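You operate a simulated robot arm through the tools that you are given. There is no shell and no other tool. Be economical: measure what you need, move in short steps, check, and stop when the job is done.

Carry out the task below with a simulated robot arm. There is one attempt and no reset: what you move stays moved.

TASK
Pump 3 strokes of herb sauce into the green turntable cup and set it on the white cup tray.
Fine: turn the cup under the spouts first and out again before you lift it; the other cups stay empty.
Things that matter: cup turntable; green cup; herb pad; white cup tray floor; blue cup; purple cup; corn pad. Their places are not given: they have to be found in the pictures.

It is judged by the outcome, as a careful person would: the job done as asked, and still so three seconds after it is handed in. It fails if anything else is knocked over, pushed out of place, dropped, spilled or broken.

THE ROBOT
A 6-joint arm with a two-finger parallel gripper, fixed in place. Base frame: the origin is at the foot of the arm, x ahead of it, y to its left, z up. Lengths are in cm, angles in rad, forces in N, time in s.
With the tool pointing down near the work surface it reaches from about 24 to 64 cm from the base axis. Its first joint turns from -1.152 to 1.152 rad. Payload 2.7 kg.
Tool frame: the origin (TCP) lies between the finger pads and is the grasp point; the fingertips stand 2.3 cm ahead of it; z points along the fingers, y is the line along which they close. The gripper opens to 9.4 cm. The fingers are 3.8 cm wide and 1 cm thick; the gripper's body (5.4 by 9.6 cm) begins 3.9 cm behind the TCP.
Orientation is told as [roll, pitch, yaw] about the base's x, y, z axes, in that order, counted from this pose: with the fingers straight down and closing along the base's y, the tool's x points along the base's -x, its y along +y and its z along -z.

THE INTERFACE
- The arm moves only by the tool send_rows. Its argument "commands" is a list of rows, each a list of 7 numbers: the shift along the tool's x, y, z in cm, then the turn, a rotation vector about the tool's x, y, z in rad, then the gripper command, from -1 (shut) to 1 (fully open), values between in proportion. In form: [[dx, dy, dz, wx, wy, wz, gripper], ...]. A call has 1 to 12 rows; each row is the pose to reach, as a shift and turn from the pose commanded when the call began, along the tool's axes at that moment. A row lasts 0.2 s, in which the tool goes at most 5 cm and 0.15 rad; a call with a longer step from one row to the next is refused whole, and so is a gripper value outside its range. A pose out of reach is approached as far as the arm can. The call stops where the force on the tool passes 40 N (or 10 N more than at its start, if that is more) or the arm is blocked; 0.2 s more then pass. The fingers move at their own pace (about 4.5 cm/s each) and stop on an object; they squeeze with about 40 N. The grip force told is the motor's: it shows also when the fingers shut on nothing. Time passes only in rows, and 0.2 s behind the last, so rows that repeat a pose let the fingers close. It gives the time, the measured TCP pose, the force on the tool (base axes), the opening and the grip force at its end, in the units of the frame above (readings bear some noise).
- Cameras (640 x 400 px; columns grow to the right, rows downward): "scene" is fixed at [7.58, -42.59, 143.18]; the picture's right is [0.81, -0.59, 0.00], its down [-0.18, -0.25, -0.95] and it looks along [0.56, 0.77, -0.31] (base axes); focal length 318 px, centre (320, 200). "wrist" rides on the gripper at [-3.9, 0, -4.4] in the tool frame; the picture's right is [0.00, -1.00, 0.00], its down [0.97, 0.00, -0.24] and it looks along [0.24, 0.00, 0.97] (tool axes); focal length 218 px, centre (320, 200).
- snapshot(camera): a new picture of that camera. No time passes.
- point_at(camera, pixels): for up to 12 pixels [column, row] of the newest picture of that camera ("zoom" is the newest enlarged one), the place [x, y, z] in the base frame of the surface seen there, good to about 0.2 cm. No time passes.
- inspect(camera, box): a new picture of the part [left, top, right, bottom] of that camera's present view, enlarged. No time passes.
- finish_job(): hands the job in; it is judged then, once.

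Work in short steps. Measure before you move; look again where a grasp or a placing could have gone wrong, and mend it. You have 80 turns and 54 pictures in all, the two below and enlarged ones among them. Open the gripper and draw the arm clear of the work before you hand the job in, unless the task says otherwise; then end with one line.

The tools are called after "Call:" by a JSON object that holds its "op" and its "data". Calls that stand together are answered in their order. send_rows: Moves the arm, as the interface text tells. Its arguments: {"type":"object","properties":{"commands":{"type":"array"}},"required":["commands"]} The other tools are called the same way: snapshot (camera) takes a picture; point_at (camera, pixels) gives the place of the surface under pixels of a picture; inspect (camera, box) takes an enlarged picture of a part of a camera's view; finish_job () hands the job in.

At the start:

```text
time_s: 0.0
tcp_pos: [35.08, -7.75, 128.39]
orientation: [0.001, -0.001, 0.001]
wrist_force: [0.0, 0.4, -0.6]
opening: 9.39
grasp_force: 0.1
```

scene: 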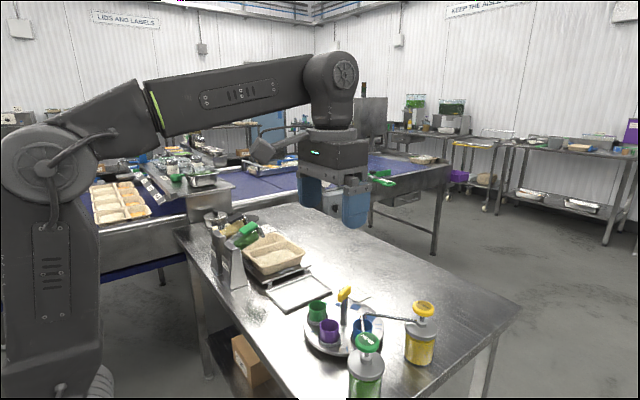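
wrist: 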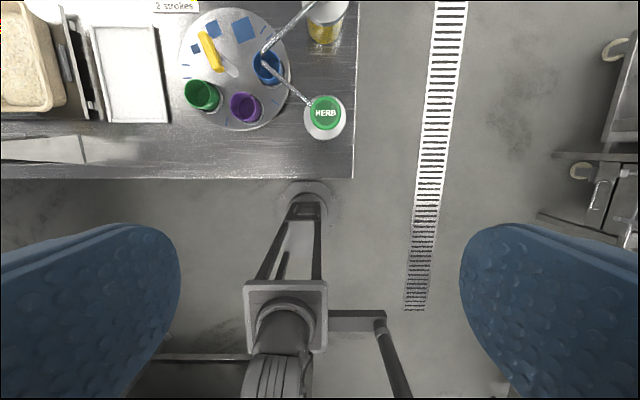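

The turntable shows at about (345,330) in the scene and (235,70) in the wrist view. I enlarge both.

Call:
{"op": "inspect", "data": {"camera": "scene", "box": [260, 270, 460, 400]}}

Call:
{"op": "inspect", "data": {"camera": "wrist", "box": [60, 0, 360, 180]}}

```text
3.08 times, centred on (360, 335) of scene
```

zoom: 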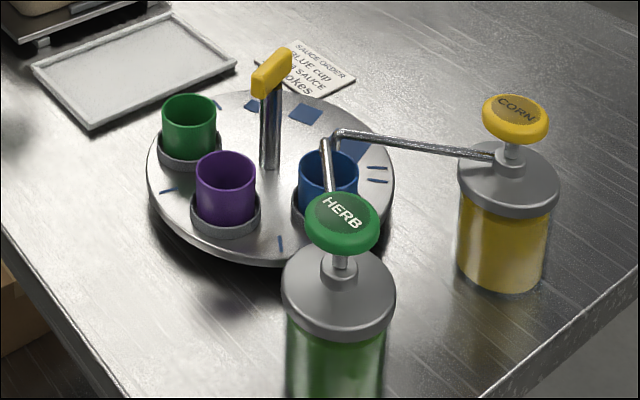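

```text
2.13 times, centred on (210, 90) of wrist
```

zoom: 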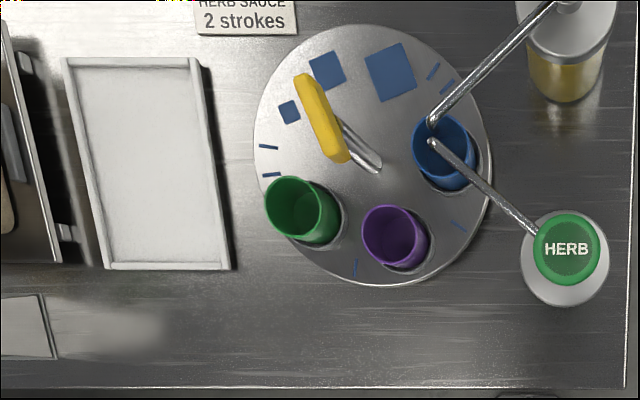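

Now measuring points on the table, cups, handle, pads and tray in the enlarged wrist picture.

Call:
{"op": "point_at", "data": {"camera": "zoom", "pixels": [[303, 80], [340, 155], [322, 118], [372, 168], [566, 248], [432, 122], [432, 142], [373, 25], [370, 285], [254, 150], [492, 160], [440, 155]]}}

Call:
{"op": "point_at", "data": {"camera": "zoom", "pixels": [[266, 205], [337, 215], [302, 177], [300, 240], [300, 215], [395, 205], [395, 240], [150, 165], [75, 70], [195, 70], [110, 260], [222, 258]]}}

Call:
{"op": "inspect", "data": {"camera": "scene", "box": [290, 275, 400, 360]}}

```text
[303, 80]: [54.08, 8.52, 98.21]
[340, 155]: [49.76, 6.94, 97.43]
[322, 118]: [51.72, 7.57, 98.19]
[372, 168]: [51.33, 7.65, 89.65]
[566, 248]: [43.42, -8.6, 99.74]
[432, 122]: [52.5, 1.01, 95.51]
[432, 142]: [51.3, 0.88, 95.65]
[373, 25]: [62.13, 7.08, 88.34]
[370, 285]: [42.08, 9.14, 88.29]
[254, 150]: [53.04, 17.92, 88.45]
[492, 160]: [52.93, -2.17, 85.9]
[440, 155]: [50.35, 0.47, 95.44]
```

```text
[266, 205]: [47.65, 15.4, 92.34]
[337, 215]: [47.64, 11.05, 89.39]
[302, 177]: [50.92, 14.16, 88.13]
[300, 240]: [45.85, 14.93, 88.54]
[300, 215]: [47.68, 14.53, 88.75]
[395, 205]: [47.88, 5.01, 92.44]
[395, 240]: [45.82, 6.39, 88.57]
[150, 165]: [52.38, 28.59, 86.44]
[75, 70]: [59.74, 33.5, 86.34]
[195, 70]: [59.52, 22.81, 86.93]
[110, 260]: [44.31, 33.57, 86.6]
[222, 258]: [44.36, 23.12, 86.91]
```

```text
4.71 times, centred on (345, 318) of scene
```

zoom: 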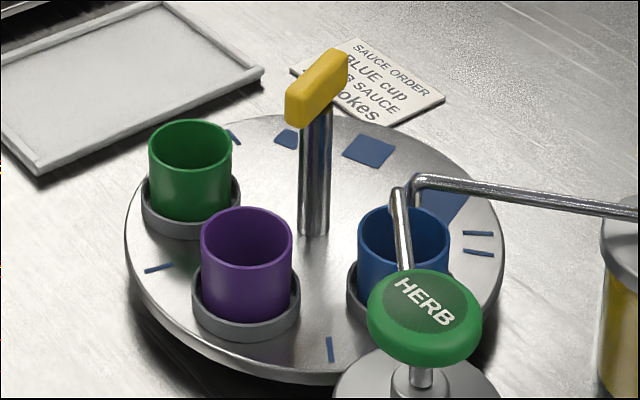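

Measuring the cups' rims and bases and the handle from the enlarged scene picture.

Call:
{"op": "point_at", "data": {"camera": "zoom", "pixels": [[149, 155], [231, 152], [190, 121], [188, 193], [190, 212], [201, 245], [291, 245], [246, 210], [246, 310], [359, 235], [449, 238], [403, 207]]}}

Call:
{"op": "point_at", "data": {"camera": "zoom", "pixels": [[340, 50], [300, 85], [320, 65], [290, 115], [345, 90], [313, 170], [425, 320], [395, 200], [412, 190], [100, 70], [210, 75], [60, 250]]}}

```text
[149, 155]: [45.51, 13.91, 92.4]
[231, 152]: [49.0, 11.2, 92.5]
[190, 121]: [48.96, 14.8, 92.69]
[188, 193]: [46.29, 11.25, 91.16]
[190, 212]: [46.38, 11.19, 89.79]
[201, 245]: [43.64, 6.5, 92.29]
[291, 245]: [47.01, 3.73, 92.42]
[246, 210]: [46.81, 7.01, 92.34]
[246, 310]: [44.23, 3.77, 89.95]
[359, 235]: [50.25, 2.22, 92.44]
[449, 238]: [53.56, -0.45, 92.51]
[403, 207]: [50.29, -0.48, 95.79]
```

```text
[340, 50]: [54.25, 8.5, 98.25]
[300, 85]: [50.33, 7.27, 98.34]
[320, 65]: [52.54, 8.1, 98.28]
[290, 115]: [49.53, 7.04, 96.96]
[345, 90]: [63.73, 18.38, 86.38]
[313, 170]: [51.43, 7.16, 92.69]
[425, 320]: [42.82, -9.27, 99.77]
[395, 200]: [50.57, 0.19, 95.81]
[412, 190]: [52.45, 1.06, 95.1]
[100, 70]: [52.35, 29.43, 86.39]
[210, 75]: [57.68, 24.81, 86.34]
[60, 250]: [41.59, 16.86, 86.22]
```

Disc axis is about (51.9, 7.8), with the handle bar on it at z 96.7–98.3, pointing about 17.5° from x. The green cup sits at 135° and the spout at 270°, so the disc must turn about +135°. I go above the handle first.

Call:
{"op": "send_rows", "data": {"commands": [[-2.4, 2.2, 2.4, 0, 0, -0.1, 0], [-4.8, 4.4, 4.8, 0, 0, -0.2, 0], [-7.2, 6.6, 7.2, 0, 0, -0.31, 0], [-9.6, 8.8, 9.6, 0, 0, -0.31, 0], [-12, 11, 12, 0, 0, -0.31, 0], [-14.4, 13.2, 14.5, 0, 0, -0.31, 0], [-16.85, 15.55, 17, 0, 0, -0.31, 0], [-16.85, 15.55, 19, 0, 0, -0.31, 0]]}}

Call:
{"op": "snapshot", "data": {"camera": "wrist"}}

Call:
{"op": "snapshot", "data": {"camera": "scene"}}

```text
time_s: 1.8
tcp_pos: [51.73, 7.78, 109.31]
orientation: [-0.001, -0.001, 0.31]
wrist_force: [0.8, -0.3, 0.3]
opening: 4.7
grasp_force: 0.1
```

```text
48 pictures are left
```

wrist: 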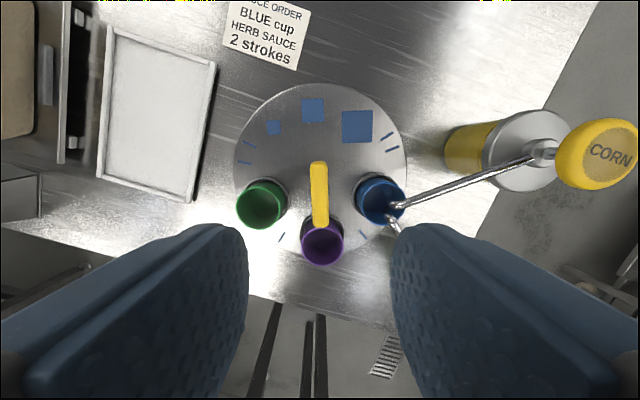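

```text
47 pictures are left
```

scene: 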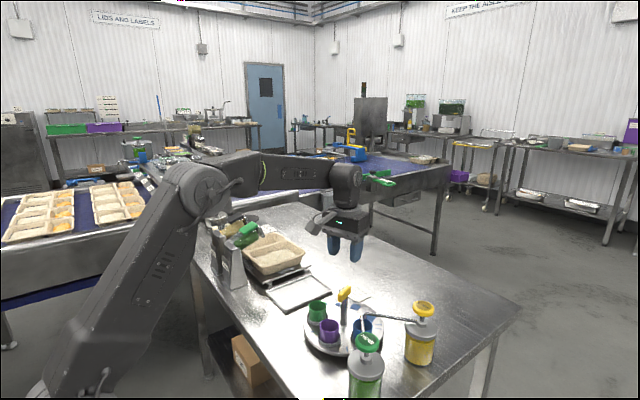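

The bar is aligned (column 320). I measure its ends and the disc centre precisely.

Call:
{"op": "point_at", "data": {"camera": "wrist", "pixels": [[320, 165], [320, 222], [314, 195], [327, 195], [388, 206], [398, 202], [300, 345], [265, 210], [450, 188], [520, 163], [383, 222], [392, 215]]}}

Call:
{"op": "inspect", "data": {"camera": "wrist", "box": [220, 80, 440, 270]}}

```text
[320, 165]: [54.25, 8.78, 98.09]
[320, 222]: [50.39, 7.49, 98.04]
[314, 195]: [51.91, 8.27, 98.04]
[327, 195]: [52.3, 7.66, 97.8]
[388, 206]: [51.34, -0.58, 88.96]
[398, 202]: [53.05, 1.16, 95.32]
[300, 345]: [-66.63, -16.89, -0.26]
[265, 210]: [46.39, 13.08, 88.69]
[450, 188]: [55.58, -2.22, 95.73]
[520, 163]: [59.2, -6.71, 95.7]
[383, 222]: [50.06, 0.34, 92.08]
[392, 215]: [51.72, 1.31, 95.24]
```

```text
2.11 times, centred on (330, 175) of wrist
```

zoom: 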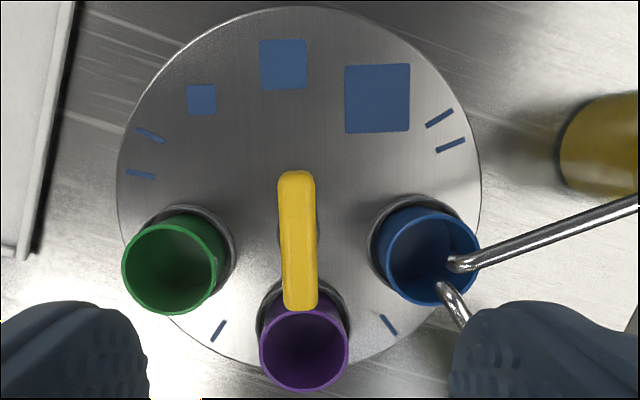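

Descending to the bar (TCP z 98.3) and gripping it.

Call:
{"op": "send_rows", "data": {"commands": [[-0.2, 0, 4, 0, 0, 0, 0], [-0.2, 0, 8, 0, 0, 0, 0], [-0.2, 0, 10.0, 0, 0, 0, 0], [-0.2, 0, 11, 0, 0, 0, 0], [-0.2, 0, 11, 0, 0, 0, -1], [-0.2, 0, 11, 0, 0, 0, -1], [-0.2, 0, 11, 0, 0, 0, -1], [-0.2, 0, 11, 0, 0, 0, -1]]}}

```text
time_s: 3.6
tcp_pos: [51.87, 8.02, 98.43]
orientation: [0.0, -0.002, 0.317]
wrist_force: [-2.0, 4.3, -3.7]
opening: 1.41
grasp_force: 45.5
```

Gripped (opening 1.41). I try turning +0.45 rad and check.

Call:
{"op": "send_rows", "data": {"commands": [[0, 0, 0, 0, 0, -0.1, -1], [0, 0, 0, 0, 0, -0.2, -1], [0, 0, 0, 0, 0, -0.3, -1], [0, 0, 0, 0, 0, -0.4, -1], [0, 0, 0, 0, 0, -0.45, -1]]}}

Call:
{"op": "inspect", "data": {"camera": "scene", "box": [260, 260, 460, 385]}}

```text
time_s: 4.8
tcp_pos: [51.95, 7.98, 98.37]
orientation: [0.001, 0.0, 0.762]
wrist_force: [-18.6, 8.0, 0.4]
opening: 1.28
grasp_force: 44.9
```

```text
3.20 times, centred on (360, 322) of scene
```

zoom: 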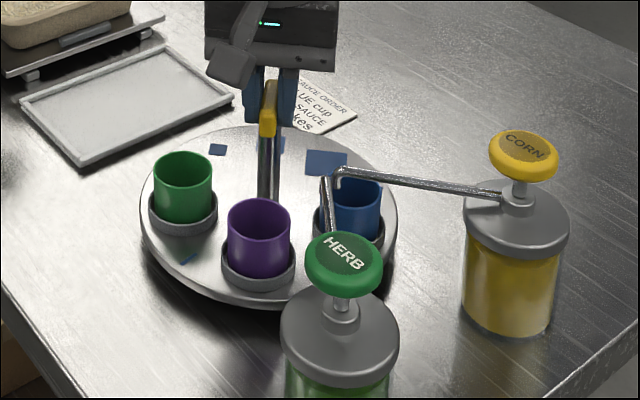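

The disc turns with the bar. I shift slightly toward the axis to relieve side force and turn a further 1.0 rad.

Call:
{"op": "send_rows", "data": {"commands": [[0.05, 0.15, 0, 0, 0, -0.1, -1], [0.05, 0.15, 0, 0, 0, -0.2, -1], [0.05, 0.15, 0, 0, 0, -0.3, -1], [0.05, 0.15, 0, 0, 0, -0.4, -1], [0.05, 0.15, 0, 0, 0, -0.5, -1], [0.05, 0.15, 0, 0, 0, -0.6, -1], [0.05, 0.15, 0, 0, 0, -0.7, -1], [0.05, 0.15, 0, 0, 0, -0.8, -1], [0.05, 0.15, 0, 0, 0, -0.9, -1], [0.05, 0.15, 0, 0, 0, -1.0, -1]]}}

Call:
{"op": "inspect", "data": {"camera": "scene", "box": [260, 260, 460, 385]}}

```text
time_s: 7.0
tcp_pos: [51.97, 7.92, 98.48]
orientation: [-0.003, 0.0, 1.763]
wrist_force: [17.0, -0.6, -11.0]
opening: 1.33
grasp_force: 44.9
```

```text
3.20 times, centred on (360, 322) of scene
```

zoom: 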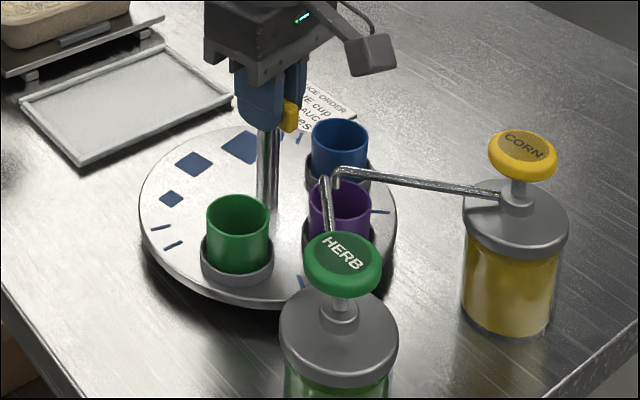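

83° turned so far; about 52° is left. I continue by 0.9 rad.

Call:
{"op": "send_rows", "data": {"commands": [[0, 0, 0, 0, 0, -0.1, -1], [0, 0, 0, 0, 0, -0.2, -1], [0, 0, 0, 0, 0, -0.3, -1], [0, 0, 0, 0, 0, -0.4, -1], [0, 0, 0, 0, 0, -0.5, -1], [0, 0, 0, 0, 0, -0.6, -1], [0, 0, 0, 0, 0, -0.7, -1], [0, 0, 0, 0, 0, -0.8, -1], [0, 0, 0, 0, 0, -0.88, -1]]}}

Call:
{"op": "inspect", "data": {"camera": "scene", "box": [260, 260, 460, 385]}}

Call:
{"op": "snapshot", "data": {"camera": "wrist"}}

```text
time_s: 9.0
tcp_pos: [51.94, 7.94, 98.49]
orientation: [-0.002, 0.002, 2.643]
wrist_force: [21.1, -1.2, -4.0]
opening: 1.3
grasp_force: 45.3
```

```text
3.20 times, centred on (360, 322) of scene
```

zoom: 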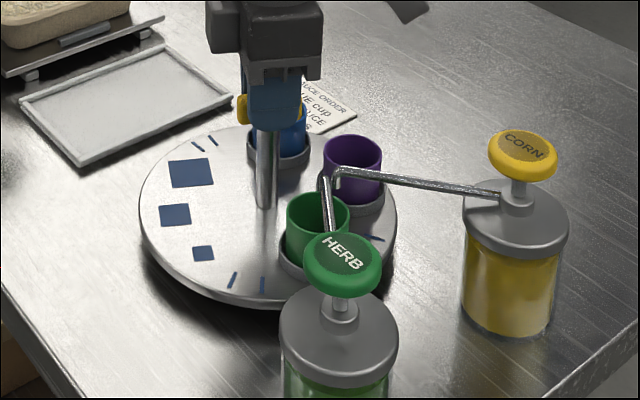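

```text
42 pictures are left
```

wrist: 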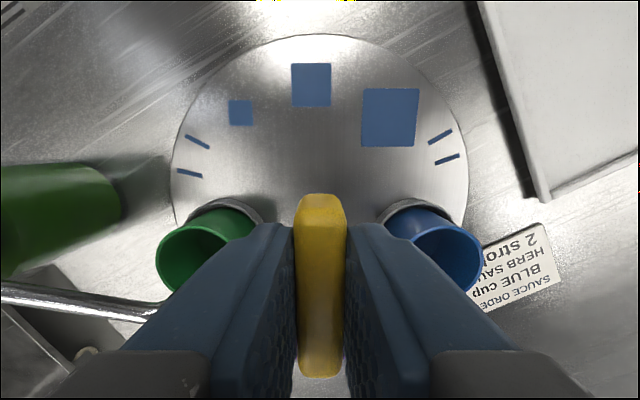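

Measuring the green cup's rim in the enlarged scene picture.

Call:
{"op": "point_at", "data": {"camera": "zoom", "pixels": [[287, 213], [348, 213], [305, 197], [322, 180], [338, 178], [324, 152], [382, 152], [353, 137]]}}

```text
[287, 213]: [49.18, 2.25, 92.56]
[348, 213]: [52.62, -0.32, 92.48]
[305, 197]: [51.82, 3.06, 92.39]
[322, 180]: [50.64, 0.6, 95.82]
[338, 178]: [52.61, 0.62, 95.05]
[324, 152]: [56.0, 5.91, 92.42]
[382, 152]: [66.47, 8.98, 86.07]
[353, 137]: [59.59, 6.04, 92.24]
```

The green cup is at 261° (centre (50.9, 1.0)); the blue one was at about 270°. I turn 0.16 rad more.

Call:
{"op": "send_rows", "data": {"commands": [[0, 0, 0, 0, 0, -0.08, -1], [0, 0, 0, 0, 0, -0.16, -1], [0, 0, 0, 0, 0, -0.16, -1]]}}

Call:
{"op": "inspect", "data": {"camera": "scene", "box": [260, 260, 460, 385]}}

Call:
{"op": "point_at", "data": {"camera": "zoom", "pixels": [[297, 210], [357, 210], [292, 210], [353, 210]]}}

```text
time_s: 9.8
tcp_pos: [52.02, 8.0, 98.36]
orientation: [-0.003, 0.003, 2.798]
wrist_force: [21.6, -0.5, -8.2]
opening: 1.3
grasp_force: 45.4
```

```text
3.20 times, centred on (360, 322) of scene
```

zoom: 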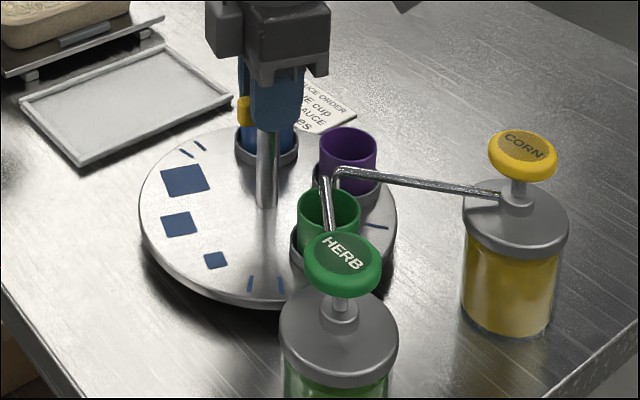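

```text
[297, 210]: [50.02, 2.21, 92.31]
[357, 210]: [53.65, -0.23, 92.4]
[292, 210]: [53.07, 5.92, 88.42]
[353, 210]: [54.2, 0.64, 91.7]
```

Green centre is now (51.85, 1.0), under the spouts. I release and rise.

Call:
{"op": "send_rows", "data": {"commands": [[0, 0, 0, 0, 0, 0, -0.2], [0, 0, 0, 0, 0, 0, -0.2], [0, 0, 0, 0, 0, 0, -0.2], [0, 0, -3, 0, 0, 0, -0.2], [0, 0, -7, 0, 0, 0, -0.2], [0, 0, -11, 0, 0, 0, -0.2]]}}

Call:
{"op": "inspect", "data": {"camera": "scene", "box": [260, 260, 460, 385]}}

Call:
{"op": "snapshot", "data": {"camera": "wrist"}}

```text
time_s: 11.2
tcp_pos: [51.89, 8.04, 109.2]
orientation: [-0.002, 0.001, 2.801]
wrist_force: [-0.2, -0.2, 0.1]
opening: 3.79
grasp_force: 0.0
```

```text
3.20 times, centred on (360, 322) of scene
```

zoom: 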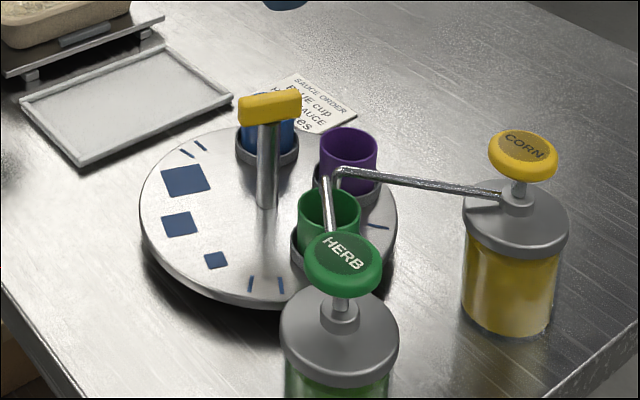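

```text
39 pictures are left
```

wrist: 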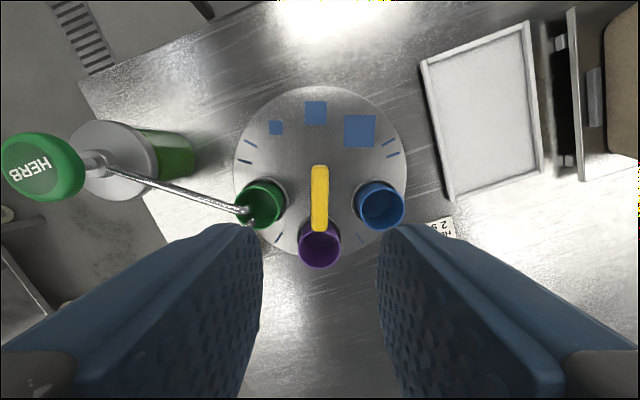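

Stayed put. Measuring the herb pad in both views.

Call:
{"op": "point_at", "data": {"camera": "zoom", "pixels": [[306, 260], [380, 258], [340, 234], [341, 258], [341, 285], [340, 305], [340, 320], [300, 320], [520, 140], [327, 190], [340, 182]]}}

Call:
{"op": "point_at", "data": {"camera": "wrist", "pixels": [[35, 165], [5, 165], [70, 165], [38, 137], [40, 195], [95, 162], [110, 170], [180, 190], [243, 208], [85, 205]]}}

```text
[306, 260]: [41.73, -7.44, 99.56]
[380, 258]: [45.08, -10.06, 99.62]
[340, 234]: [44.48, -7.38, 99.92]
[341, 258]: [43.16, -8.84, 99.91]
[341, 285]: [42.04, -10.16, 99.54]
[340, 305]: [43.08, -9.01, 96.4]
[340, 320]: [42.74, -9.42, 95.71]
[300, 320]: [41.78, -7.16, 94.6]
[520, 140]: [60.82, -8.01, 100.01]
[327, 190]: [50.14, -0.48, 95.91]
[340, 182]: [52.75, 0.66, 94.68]
```

```text
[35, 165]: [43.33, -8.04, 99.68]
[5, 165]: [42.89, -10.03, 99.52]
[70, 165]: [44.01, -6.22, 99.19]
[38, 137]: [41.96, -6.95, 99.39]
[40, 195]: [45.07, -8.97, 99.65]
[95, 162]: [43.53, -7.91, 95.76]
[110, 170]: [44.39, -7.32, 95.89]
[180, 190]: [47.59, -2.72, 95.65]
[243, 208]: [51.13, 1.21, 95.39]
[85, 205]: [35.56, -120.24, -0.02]
```

Pad centre is about (43.4, −8.7), top z 99.9. I move above it with the fingers shut.

Call:
{"op": "send_rows", "data": {"commands": [[-0.5, 3.7, 0, 0, 0, 0, -1], [-1.0, 7.4, 0, 0, 0, 0, -1], [-1.5, 11.1, 0, 0, 0, 0, -1], [-2.0, 14.9, 0, 0, 0, 0, -1], [-2.42, 18.58, 0, 0, 0, 0, -1], [-2.42, 18.58, 3, 0, 0, 0, -1], [-2.42, 18.58, 5, 0, 0, 0, -1]]}}

Call:
{"op": "inspect", "data": {"camera": "scene", "box": [260, 200, 500, 400]}}

```text
time_s: 12.8
tcp_pos: [43.37, -8.71, 104.38]
orientation: [-0.001, 0.002, 2.801]
wrist_force: [0.5, 0.6, 0.5]
opening: 0.01
grasp_force: 40.1
```

```text
2.00 times, centred on (380, 300) of scene
```

zoom: 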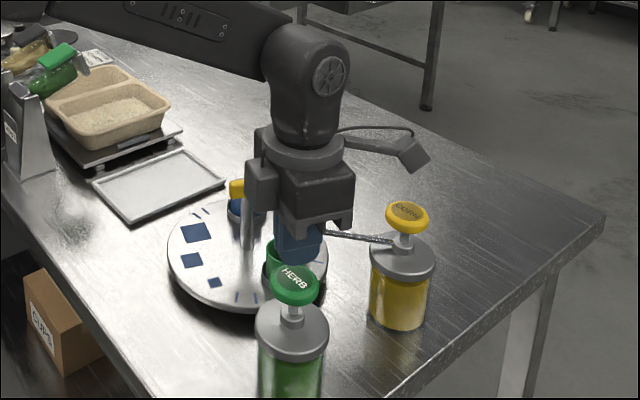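

The tips are in line over the pad. I press down gently, first stroke.

Call:
{"op": "send_rows", "data": {"commands": [[0, 0, 1.5, 0, 0, 0, -1], [0, 0, 2.2, 0, 0, 0, -1], [0, 0, 2.7, 0, 0, 0, -1], [0, 0, 3.2, 0, 0, 0, -1]]}}

Call:
{"op": "inspect", "data": {"camera": "scene", "box": [320, 280, 440, 400]}}

```text
time_s: 13.8
tcp_pos: [43.34, -8.65, 101.31]
orientation: [-0.004, 0.001, 2.8]
wrist_force: [-1.8, 1.4, 4.6]
opening: 0.0
grasp_force: 40.5
```

```text
3.33 times, centred on (380, 340) of scene
```

zoom: 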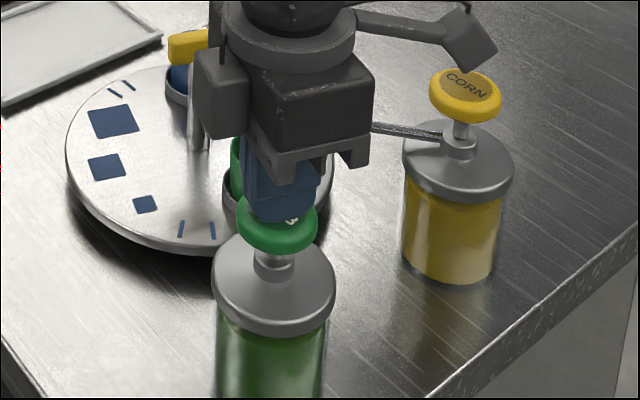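

Force is 4.6 N and the pad is going down. I continue to the bottom of the stroke.

Call:
{"op": "send_rows", "data": {"commands": [[0, 0, 0.3, 0, 0, 0, -1], [0, 0, 0.6, 0, 0, 0, -1], [0, 0, 0.8, 0, 0, 0, -1], [0, 0, 0.8, 0, 0, 0, -1]]}}

Call:
{"op": "inspect", "data": {"camera": "scene", "box": [320, 280, 440, 400]}}

```text
time_s: 14.8
tcp_pos: [43.44, -8.69, 100.64]
orientation: [-0.001, 0.002, 2.801]
wrist_force: [-1.5, 8.0, 18.1]
opening: 0.0
grasp_force: 39.5
```

```text
3.33 times, centred on (380, 340) of scene
```

zoom: 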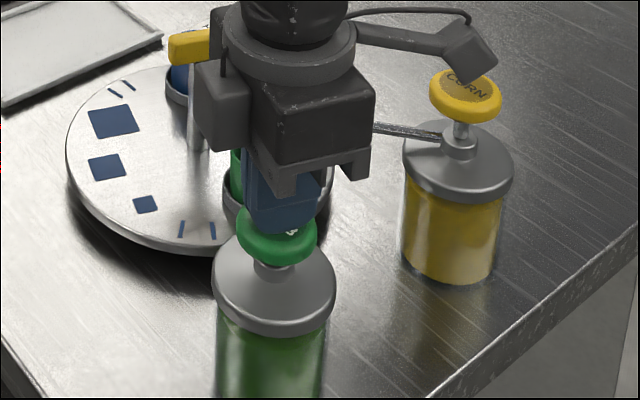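

Force rose to 18 N, with the commanded pose slightly below the measured one, so this looks like the bottom. I rise fully and look in the cup.

Call:
{"op": "send_rows", "data": {"commands": [[0, 0, -0.8, 0, 0, 0, -1], [0, 0, -1.6, 0, 0, 0, -1], [0, 0, -2.4, 0, 0, 0, -1], [0, 0, -3, 0, 0, 0, -1], [0, 0, -3, 0, 0, 0, -1]]}}

Call:
{"op": "inspect", "data": {"camera": "scene", "box": [320, 280, 440, 400]}}

Call:
{"op": "snapshot", "data": {"camera": "wrist"}}

```text
time_s: 16.0
tcp_pos: [43.45, -8.73, 103.38]
orientation: [-0.002, -0.001, 2.801]
wrist_force: [-0.3, 0.1, 0.4]
opening: 0.01
grasp_force: 40.2
```

```text
3.33 times, centred on (380, 340) of scene
```

zoom: 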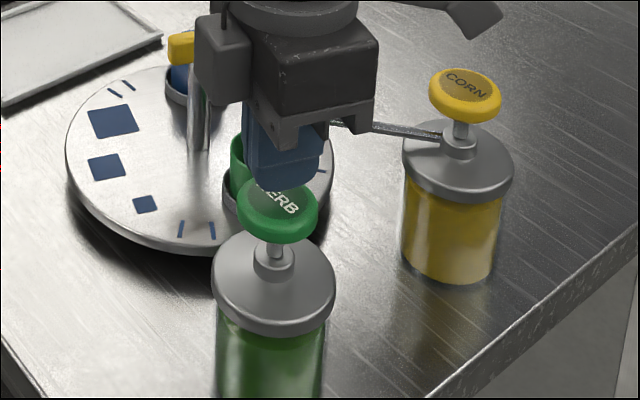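

```text
34 pictures are left
```

wrist: 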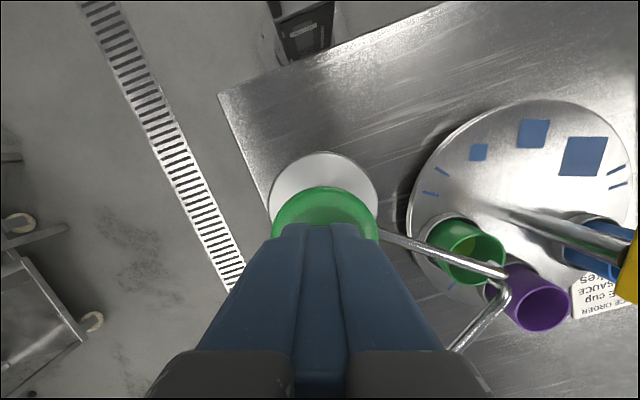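

Pad returned fully. I look inside the green cup for sauce.

Call:
{"op": "inspect", "data": {"camera": "wrist", "box": [400, 190, 560, 330]}}

```text
2.86 times, centred on (480, 260) of wrist
```

zoom: 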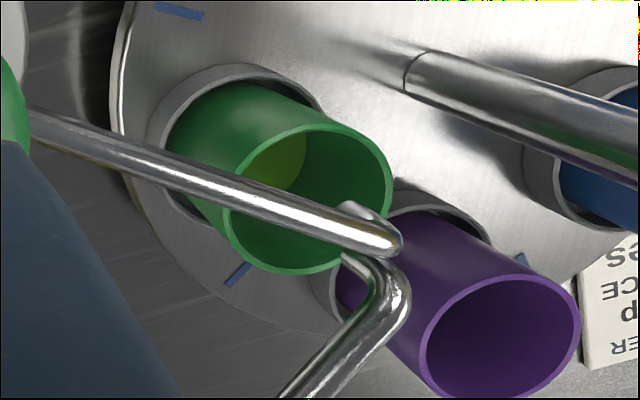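

A lighter patch is visible on the cup bottom; I measure its height to track strokes.

Call:
{"op": "point_at", "data": {"camera": "zoom", "pixels": [[270, 165], [285, 175], [330, 190], [255, 170]]}}

```text
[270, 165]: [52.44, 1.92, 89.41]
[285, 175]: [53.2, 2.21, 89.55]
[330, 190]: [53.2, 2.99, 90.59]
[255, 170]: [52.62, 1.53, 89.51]
```

Level is about 89.5, against an empty floor of about 88.7, so a stroke was dispensed. Second stroke, same path.

Call:
{"op": "send_rows", "data": {"commands": [[0, 0, 1.2, 0, 0, 0, -1], [0, 0, 1.8, 0, 0, 0, -1], [0, 0, 2.4, 0, 0, 0, -1], [0, 0, 2.8, 0, 0, 0, -1], [0, 0, 3.0, 0, 0, 0, -1], [0, 0, 3.0, 0, 0, 0, -1], [0, 0, 2.2, 0, 0, 0, -1], [0, 0, 1.4, 0, 0, 0, -1], [0, 0, 0.6, 0, 0, 0, -1], [0, 0, 0, 0, 0, 0, -1], [0, 0, 0, 0, 0, 0, -1]]}}

Call:
{"op": "inspect", "data": {"camera": "wrist", "box": [400, 190, 560, 330]}}

Call:
{"op": "point_at", "data": {"camera": "zoom", "pixels": [[270, 165], [285, 175], [295, 170], [260, 170]]}}

```text
time_s: 18.4
tcp_pos: [43.52, -8.65, 103.44]
orientation: [-0.002, -0.001, 2.801]
wrist_force: [0.2, -0.2, -0.1]
opening: 0.04
grasp_force: 39.9
```

```text
2.86 times, centred on (480, 260) of wrist
```

zoom: 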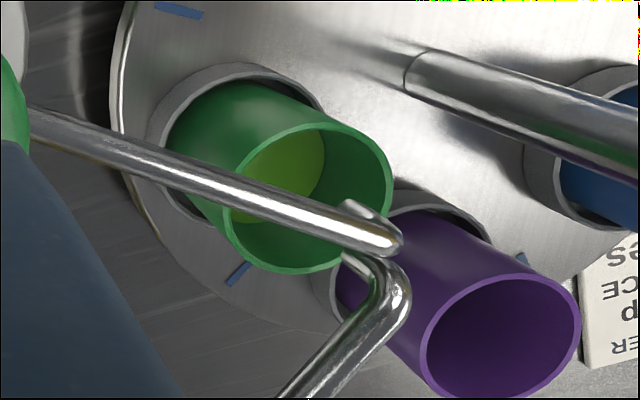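

```text
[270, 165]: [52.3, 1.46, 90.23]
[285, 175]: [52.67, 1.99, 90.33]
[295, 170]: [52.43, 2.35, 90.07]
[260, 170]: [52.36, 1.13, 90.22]
```

The level rose to about 90.2, so that is two strokes. Third stroke now.

Call:
{"op": "send_rows", "data": {"commands": [[0, 0, 1.2, 0, 0, 0, -1], [0, 0, 1.8, 0, 0, 0, -1], [0, 0, 2.4, 0, 0, 0, -1], [0, 0, 2.8, 0, 0, 0, -1], [0, 0, 3.0, 0, 0, 0, -1], [0, 0, 3.0, 0, 0, 0, -1], [0, 0, 2.2, 0, 0, 0, -1], [0, 0, 1.4, 0, 0, 0, -1], [0, 0, 0.6, 0, 0, 0, -1], [0, 0, 0, 0, 0, 0, -1], [0, 0, 0, 0, 0, 0, -1]]}}

Call:
{"op": "inspect", "data": {"camera": "wrist", "box": [400, 190, 560, 330]}}

Call:
{"op": "point_at", "data": {"camera": "zoom", "pixels": [[270, 165], [285, 175], [295, 170], [260, 170]]}}

```text
time_s: 20.8
tcp_pos: [43.41, -8.66, 103.42]
orientation: [-0.001, 0.0, 2.799]
wrist_force: [-0.1, -0.3, -0.2]
opening: 0.0
grasp_force: 39.9
```

```text
2.86 times, centred on (480, 260) of wrist
```

zoom: 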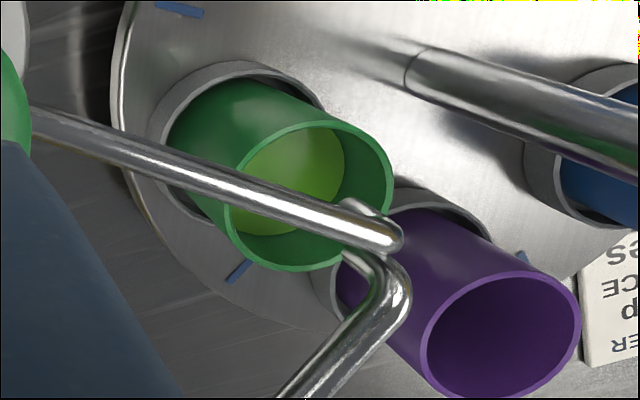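

```text
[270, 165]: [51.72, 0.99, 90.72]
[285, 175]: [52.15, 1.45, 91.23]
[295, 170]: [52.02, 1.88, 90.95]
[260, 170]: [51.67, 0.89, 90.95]
```

Three strokes are in (levels 89.5, 90.2, 90.95). I go back over the handle, opening the fingers part way.

Call:
{"op": "send_rows", "data": {"commands": [[0, 0, -3, 0, 0, 0, -0.2], [0, 0, -6, 0, 0, 0, -0.2], [0.4, -3.7, -6, 0, 0, 0, -0.2], [0.9, -7.4, -6, 0, 0, 0, -0.2], [1.4, -11.1, -6, 0, 0, 0, -0.2], [1.9, -14.8, -6, 0, 0, 0, -0.2], [2.42, -18.58, -6, 0, 0, 0, -0.2], [2.42, -18.58, -5.5, 0, 0, 0, -0.2]]}}

Call:
{"op": "snapshot", "data": {"camera": "wrist"}}

```text
time_s: 22.6
tcp_pos: [51.88, 8.1, 108.88]
orientation: [0.001, 0.0, 2.802]
wrist_force: [-0.4, 0.0, -0.7]
opening: 3.74
grasp_force: 0.1
```

```text
30 pictures are left
```

wrist: 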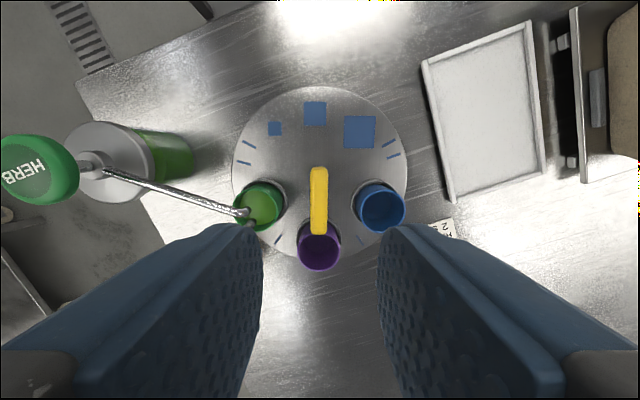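

Bar centred again. I descend to z 98.4 and grip.

Call:
{"op": "send_rows", "data": {"commands": [[0, 0, 4, 0, 0, 0, -0.2], [0, 0, 8, 0, 0, 0, -0.2], [0, 0, 10.0, 0, 0, 0, -0.2], [0, 0, 10.5, 0, 0, 0, -0.2], [0, 0, 10.5, 0, 0, 0, -1], [0, 0, 10.5, 0, 0, 0, -1], [0, 0, 10.5, 0, 0, 0, -1]]}}

Call:
{"op": "send_rows", "data": {"commands": [[0, 0, 0, 0, 0, 0.05, -1], [0, 0, 0, 0, 0, 0.13, -1], [0, 0, 0, 0, 0, 0.22, -1], [0, 0, 0, 0, 0, 0.32, -1], [0, 0, 0, 0, 0, 0.42, -1], [0, 0, 0, 0, 0, 0.52, -1], [0, 0, 0, 0, 0, 0.62, -1], [0, 0, 0, 0, 0, 0.72, -1], [0, 0, 0, 0, 0, 0.8, -1], [0, 0, 0, 0, 0, 0.84, -1]]}}

Call:
{"op": "inspect", "data": {"camera": "scene", "box": [260, 260, 460, 385]}}

```text
time_s: 24.2
tcp_pos: [51.81, 7.92, 98.5]
orientation: [-0.002, 0.0, 2.797]
wrist_force: [-1.1, 1.9, -4.2]
opening: 1.33
grasp_force: 45.4
```

```text
time_s: 26.4
tcp_pos: [51.87, 8.19, 98.48]
orientation: [-0.002, 0.0, 1.959]
wrist_force: [-12.8, 20.7, 5.6]
opening: 1.3
grasp_force: 44.7
```

```text
3.20 times, centred on (360, 322) of scene
```

zoom: 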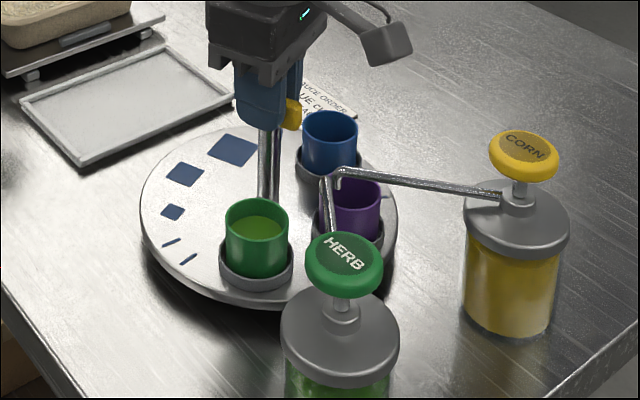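

Works. Continuing back by a further 1.1 rad, then about 0.45 more.

Call:
{"op": "send_rows", "data": {"commands": [[0, 0, 0, 0, 0, 0.06, -1], [0, 0, 0, 0, 0, 0.16, -1], [0, 0, 0, 0, 0, 0.26, -1], [0, 0, 0, 0, 0, 0.36, -1], [0, 0, 0, 0, 0, 0.46, -1], [0, 0, 0, 0, 0, 0.56, -1], [0, 0, 0, 0, 0, 0.66, -1], [0, 0, 0, 0, 0, 0.76, -1], [0, 0, 0, 0, 0, 0.86, -1], [0, 0, 0, 0, 0, 0.96, -1], [0, 0, 0, 0, 0, 1.04, -1], [0, 0, 0, 0, 0, 1.1, -1]]}}

Call:
{"op": "send_rows", "data": {"commands": [[0, 0, 0, 0, 0, 0.08, -1], [0, 0, 0, 0, 0, 0.18, -1], [0, 0, 0, 0, 0, 0.28, -1], [0, 0, 0, 0, 0, 0.36, -1], [0, 0, 0, 0, 0, 0.42, -1], [0, 0, 0, 0, 0, 0.45, -1]]}}

Call:
{"op": "inspect", "data": {"camera": "scene", "box": [260, 260, 460, 385]}}

```text
time_s: 29.0
tcp_pos: [52.08, 8.12, 98.28]
orientation: [-0.003, -0.005, 0.861]
wrist_force: [16.5, 22.2, 0.0]
opening: 1.29
grasp_force: 44.4
```

```text
time_s: 30.4
tcp_pos: [52.05, 8.07, 98.43]
orientation: [-0.003, -0.002, 0.41]
wrist_force: [15.3, 14.3, 4.6]
opening: 1.26
grasp_force: 45.2
```

```text
3.20 times, centred on (360, 322) of scene
```

zoom: 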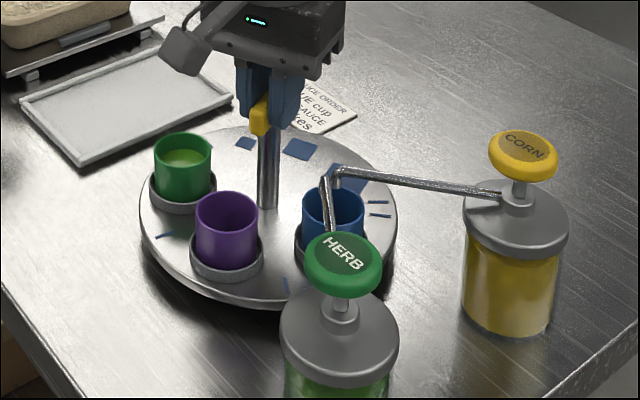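

The green cup is back near its start angle. I release, rise, and measure it.

Call:
{"op": "send_rows", "data": {"commands": [[0, 0, 0, 0, 0, 0, -0.2], [0, 0, 0, 0, 0, 0, -0.2], [0, 0, 0, 0, 0, 0, -0.2], [0, 0, -3, 0, 0, 0, -0.2], [0, 0, -7, 0, 0, 0, -0.2], [0, 0, -11, 0, 0, 0, -0.2]]}}

Call:
{"op": "inspect", "data": {"camera": "scene", "box": [260, 270, 400, 360]}}

Call:
{"op": "snapshot", "data": {"camera": "wrist"}}

```text
time_s: 31.8
tcp_pos: [52.08, 8.12, 109.39]
orientation: [-0.002, 0.0, 0.413]
wrist_force: [0.3, -0.4, -0.2]
opening: 3.74
grasp_force: 0.1
```

```text
4.44 times, centred on (330, 315) of scene
```

zoom: 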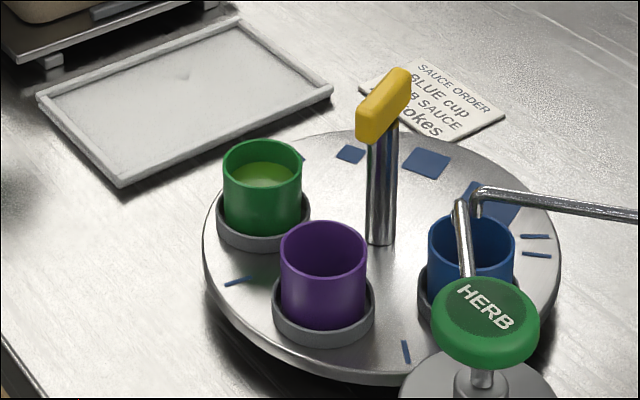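

```text
26 pictures are left
```

wrist: 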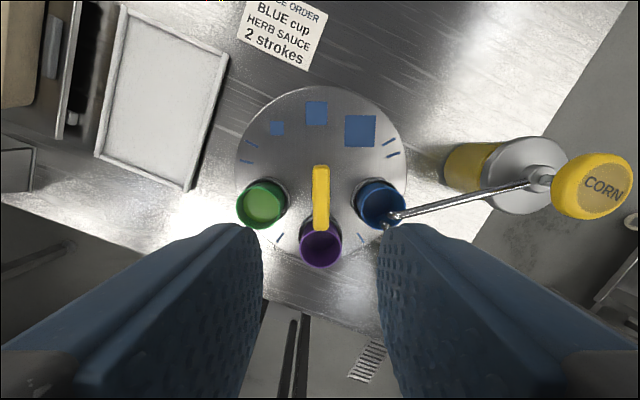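

Call:
{"op": "point_at", "data": {"camera": "zoom", "pixels": [[223, 170], [302, 165], [262, 141], [262, 187], [262, 228], [218, 215], [310, 210], [281, 250], [390, 72], [375, 90], [362, 105], [255, 247]]}}

Call:
{"op": "point_at", "data": {"camera": "zoom", "pixels": [[40, 97], [238, 22], [328, 90], [122, 183], [180, 100], [120, 110], [250, 90], [200, 60], [20, 40], [60, 55]]}}

```text
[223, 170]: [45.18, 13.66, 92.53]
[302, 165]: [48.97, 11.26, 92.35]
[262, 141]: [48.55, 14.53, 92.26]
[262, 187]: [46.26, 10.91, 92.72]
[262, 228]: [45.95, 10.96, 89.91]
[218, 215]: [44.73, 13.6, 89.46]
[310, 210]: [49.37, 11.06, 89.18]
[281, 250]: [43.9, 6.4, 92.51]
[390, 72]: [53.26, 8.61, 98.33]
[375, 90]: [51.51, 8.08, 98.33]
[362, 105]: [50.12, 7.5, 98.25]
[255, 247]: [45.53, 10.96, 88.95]
```

```text
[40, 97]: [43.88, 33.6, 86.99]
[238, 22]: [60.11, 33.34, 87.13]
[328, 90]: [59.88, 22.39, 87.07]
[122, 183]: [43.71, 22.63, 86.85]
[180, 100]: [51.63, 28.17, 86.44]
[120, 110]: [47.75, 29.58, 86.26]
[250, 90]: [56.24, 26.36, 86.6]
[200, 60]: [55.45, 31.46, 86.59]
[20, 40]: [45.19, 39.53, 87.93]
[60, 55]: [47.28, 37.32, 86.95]
```

Cup centre is (47.25, 12.6), rim 92.4, ring top about 89.9. I move over it while turning to yaw 2.36, so the fingers close tangentially and the camera side faces away from the handle.

Call:
{"op": "send_rows", "data": {"commands": [[0.5, 1, 0, 0, 0, -0.14, -0.2], [1, 2, 0, 0, 0, -0.28, 0], [1.5, 3, 0, 0, 0, -0.42, 0.25], [2, 4, 0, 0, 0, -0.56, 0.25], [2.4, 5, 0, 0, 0, -0.7, 0.25], [2.63, 6.04, 0, 0, 0, -0.84, 0.25], [2.63, 6.04, 0, 0, 0, -0.98, 0.25], [2.63, 6.04, 0, 0, 0, -1.12, 0.25], [2.63, 6.04, 0, 0, 0, -1.26, 0.25], [2.63, 6.04, 0, 0, 0, -1.4, 0.25], [2.63, 6.04, 0, 0, 0, -1.54, 0.25], [2.63, 6.04, 0, 0, 0, -1.68, 0.25]]}}

Call:
{"op": "send_rows", "data": {"commands": [[0, 0, 0, 0, 0, -0.14, 0.25], [0, 0, 0, 0, 0, -0.27, 0.25], [0, 0, 4, 0, 0, -0.27, 0.25], [0, 0, 7, 0, 0, -0.27, 0.25]]}}

Call:
{"op": "snapshot", "data": {"camera": "wrist"}}

Call:
{"op": "inspect", "data": {"camera": "scene", "box": [240, 210, 460, 370]}}

```text
time_s: 34.4
tcp_pos: [47.17, 12.42, 109.39]
orientation: [-0.001, 0.001, 2.094]
wrist_force: [0.2, 0.4, -0.5]
opening: 5.86
grasp_force: 0.0
```

```text
time_s: 35.4
tcp_pos: [47.2, 12.43, 102.31]
orientation: [-0.001, 0.001, 2.362]
wrist_force: [0.6, 0.1, 0.9]
opening: 5.89
grasp_force: 0.0
```

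```text
25 pictures are left
```

wrist: 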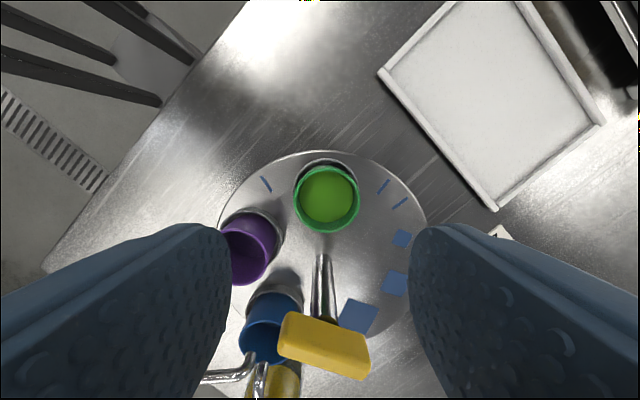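

```text
2.50 times, centred on (350, 290) of scene
```

zoom: 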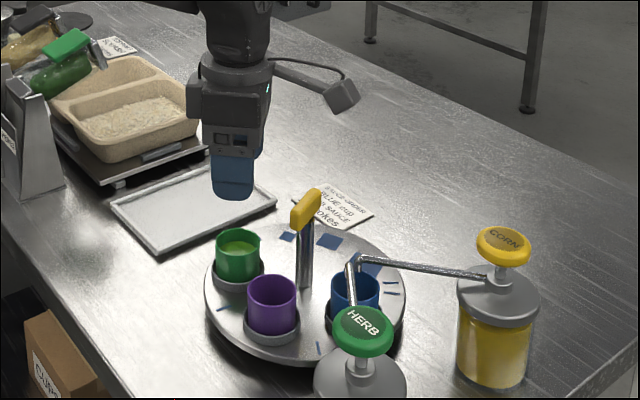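

A grey box on the wrist juts out toward the handle side. I check its height before going down.

Call:
{"op": "point_at", "data": {"camera": "zoom", "pixels": [[342, 95], [335, 108], [300, 82], [352, 105], [232, 190], [220, 150], [250, 150], [200, 100], [325, 90]]}}

Call:
{"op": "point_at", "data": {"camera": "wrist", "pixels": [[294, 198], [359, 198], [326, 168], [327, 231], [325, 195], [285, 330], [365, 360], [325, 345]]}}

```text
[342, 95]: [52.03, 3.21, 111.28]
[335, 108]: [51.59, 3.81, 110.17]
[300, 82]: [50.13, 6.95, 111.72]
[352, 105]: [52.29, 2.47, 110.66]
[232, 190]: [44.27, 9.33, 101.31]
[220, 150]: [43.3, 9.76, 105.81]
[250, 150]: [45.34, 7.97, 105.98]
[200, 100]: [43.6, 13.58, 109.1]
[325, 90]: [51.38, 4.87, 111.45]
```

```text
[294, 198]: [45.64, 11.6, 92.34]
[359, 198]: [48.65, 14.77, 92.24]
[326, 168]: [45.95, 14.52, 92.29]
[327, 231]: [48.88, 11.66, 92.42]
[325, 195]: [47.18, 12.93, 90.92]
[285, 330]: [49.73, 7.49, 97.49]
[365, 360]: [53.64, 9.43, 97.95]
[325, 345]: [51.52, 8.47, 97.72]
```

The box bottom stays 7.9 above the TCP, so it clears the handle top (98.3) by about 1.7. I correct a little toward (47.3, 12.85) and descend to z 92.2 slowly.

Call:
{"op": "send_rows", "data": {"commands": [[-0.2, -0.3, 3, 0, 0, 0, 0.25], [-0.2, -0.3, 5.5, 0, 0, 0, 0.25], [-0.2, -0.3, 7.5, 0, 0, 0, 0.25], [-0.2, -0.3, 9, 0, 0, 0, 0.25], [-0.2, -0.3, 10.1, 0, 0, 0, 0.25]]}}

Call:
{"op": "inspect", "data": {"camera": "scene", "box": [260, 240, 420, 360]}}

Call:
{"op": "snapshot", "data": {"camera": "wrist"}}

```text
time_s: 36.6
tcp_pos: [47.14, 12.7, 92.2]
orientation: [-0.002, 0.001, 2.362]
wrist_force: [0.0, -0.1, 0.6]
opening: 5.88
grasp_force: 0.1
```

```text
3.33 times, centred on (340, 300) of scene
```

zoom: 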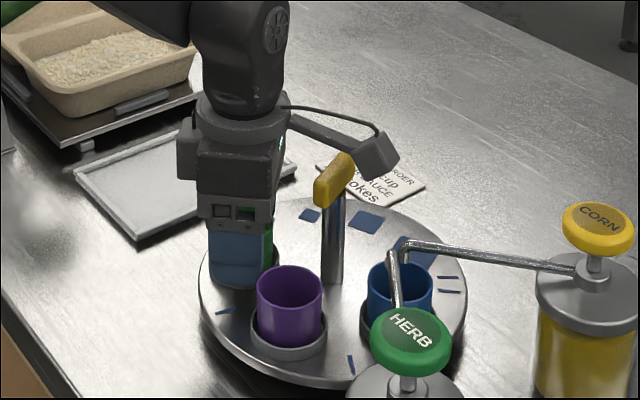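

```text
22 pictures are left
```

wrist: 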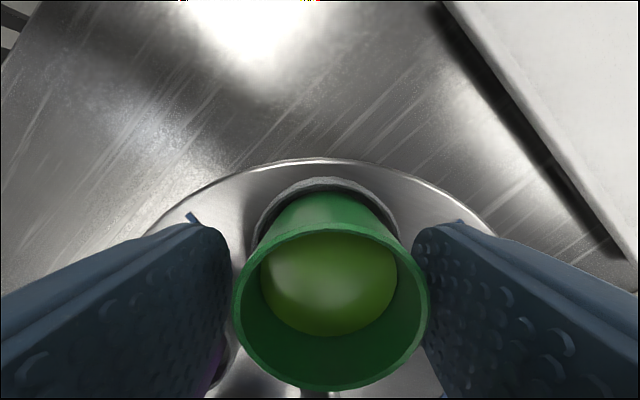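

The cup sits between the fingers, slightly to the right. I shift 0.2 and close.

Call:
{"op": "send_rows", "data": {"commands": [[0, -0.2, 0, 0, 0, 0, 0.25], [0, -0.2, 0, 0, 0, 0, 0], [0, -0.2, 0, 0, 0, 0, -0.2], [0, -0.2, 0, 0, 0, 0, -1], [0, -0.2, 0, 0, 0, 0, -1], [0, -0.2, 0, 0, 0, 0, -1]]}}

Call:
{"op": "snapshot", "data": {"camera": "wrist"}}

```text
time_s: 38.0
tcp_pos: [47.38, 12.92, 92.43]
orientation: [-0.001, 0.0, 2.361]
wrist_force: [-0.9, 0.3, 0.0]
opening: 4.42
grasp_force: 40.4
```

```text
21 pictures are left
```

wrist: 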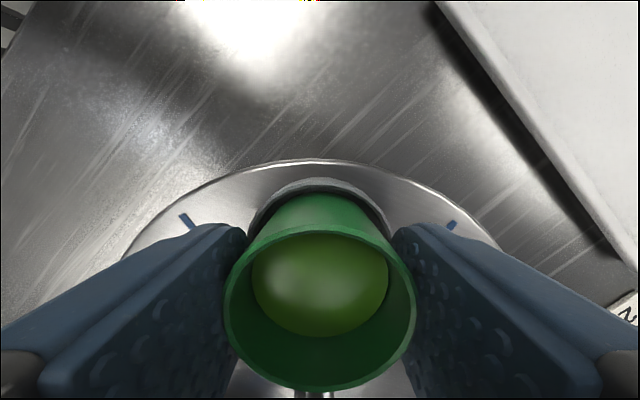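

Gripped at 4.42, force 40 N, no side force. I lift gently.

Call:
{"op": "send_rows", "data": {"commands": [[0, 0, -0.3, 0, 0, 0, -1], [0, 0, -0.8, 0, 0, 0, -1], [0, 0, -1.5, 0, 0, 0, -1], [0, 0, -2.3, 0, 0, 0, -1], [0, 0, -3.2, 0, 0, 0, -1], [0, 0, -4.1, 0, 0, 0, -1], [0, 0, -5, 0, 0, 0, -1], [0, 0, -5.8, 0, 0, 0, -1], [0, 0, -6.4, 0, 0, 0, -1], [0, 0, -6.8, 0, 0, 0, -1], [0, 0, -7, 0, 0, 0, -1]]}}

Call:
{"op": "inspect", "data": {"camera": "scene", "box": [240, 220, 420, 360]}}

```text
time_s: 40.4
tcp_pos: [47.45, 12.94, 99.18]
orientation: [0.0, 0.0, 2.362]
wrist_force: [-0.2, 0.3, 0.5]
opening: 0.0
grasp_force: 39.1
```

```text
2.86 times, centred on (330, 290) of scene
```

zoom: 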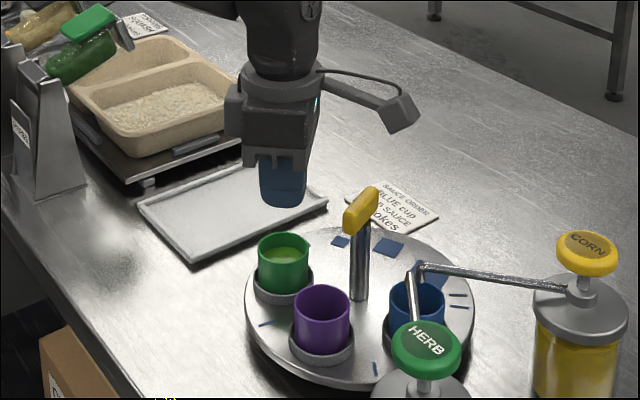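

The fingers slipped off: opening is 0 and the cup is still standing in its ring. I look closely at the cup's shape and state.

Call:
{"op": "inspect", "data": {"camera": "scene", "box": [300, 285, 350, 320]}}

Call:
{"op": "inspect", "data": {"camera": "wrist", "box": [230, 130, 430, 300]}}

```text
11.43 times, centred on (325, 302) of scene
```

zoom: 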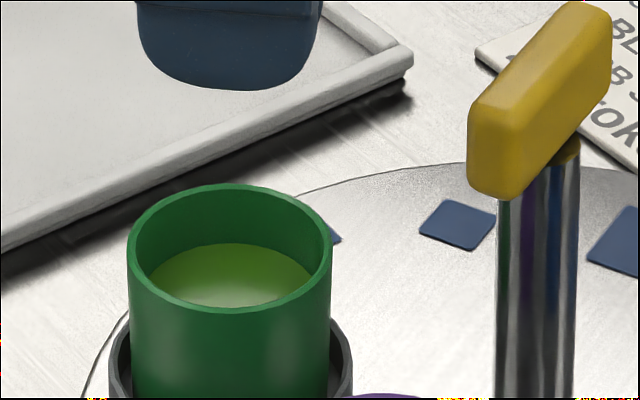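

```text
2.35 times, centred on (330, 215) of wrist
```

zoom: 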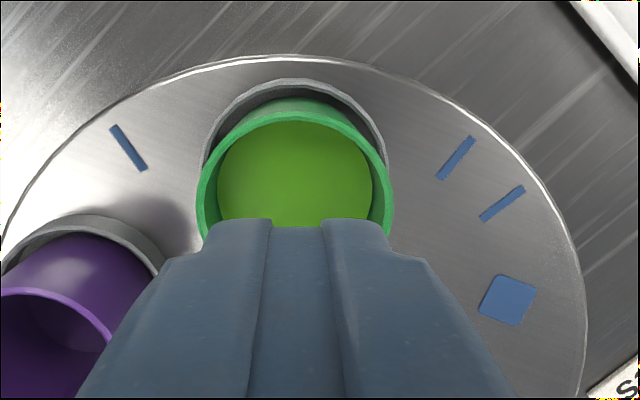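

The cup is straight-walled, level and nothing spilled, so I need a lower grip. I measure the ring's top precisely.

Call:
{"op": "point_at", "data": {"camera": "zoom", "pixels": [[202, 160], [290, 82], [385, 150], [212, 130], [345, 97], [235, 102], [295, 170], [207, 190], [388, 190], [230, 95]]}}

Call:
{"op": "inspect", "data": {"camera": "scene", "box": [295, 295, 355, 345]}}

Call:
{"op": "point_at", "data": {"camera": "zoom", "pixels": [[110, 160], [325, 145], [150, 220], [200, 240], [260, 235], [200, 225], [200, 210], [200, 250], [200, 270]]}}

```text
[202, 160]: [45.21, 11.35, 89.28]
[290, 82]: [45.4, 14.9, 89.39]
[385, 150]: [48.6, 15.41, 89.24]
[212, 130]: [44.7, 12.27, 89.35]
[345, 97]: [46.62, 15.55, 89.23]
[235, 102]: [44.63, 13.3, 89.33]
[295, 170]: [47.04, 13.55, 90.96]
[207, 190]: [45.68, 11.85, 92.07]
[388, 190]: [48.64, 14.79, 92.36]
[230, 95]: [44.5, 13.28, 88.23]
```

```text
8.00 times, centred on (325, 320) of scene
```

zoom: 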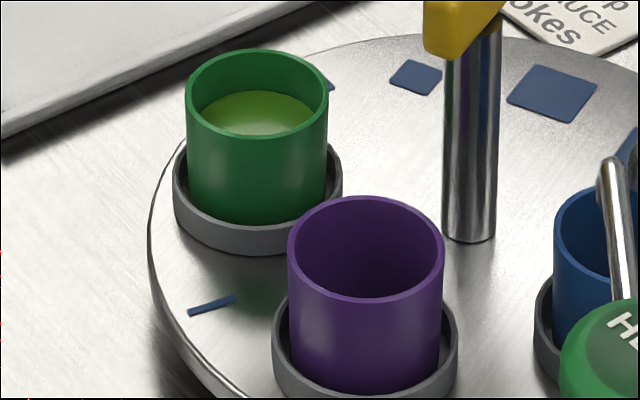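

```text
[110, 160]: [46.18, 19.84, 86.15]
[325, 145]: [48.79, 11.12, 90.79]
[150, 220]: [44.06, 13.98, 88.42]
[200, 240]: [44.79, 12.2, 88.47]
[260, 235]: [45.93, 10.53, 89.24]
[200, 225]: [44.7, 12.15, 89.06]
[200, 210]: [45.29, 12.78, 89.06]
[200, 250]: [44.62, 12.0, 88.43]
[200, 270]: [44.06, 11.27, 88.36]
```

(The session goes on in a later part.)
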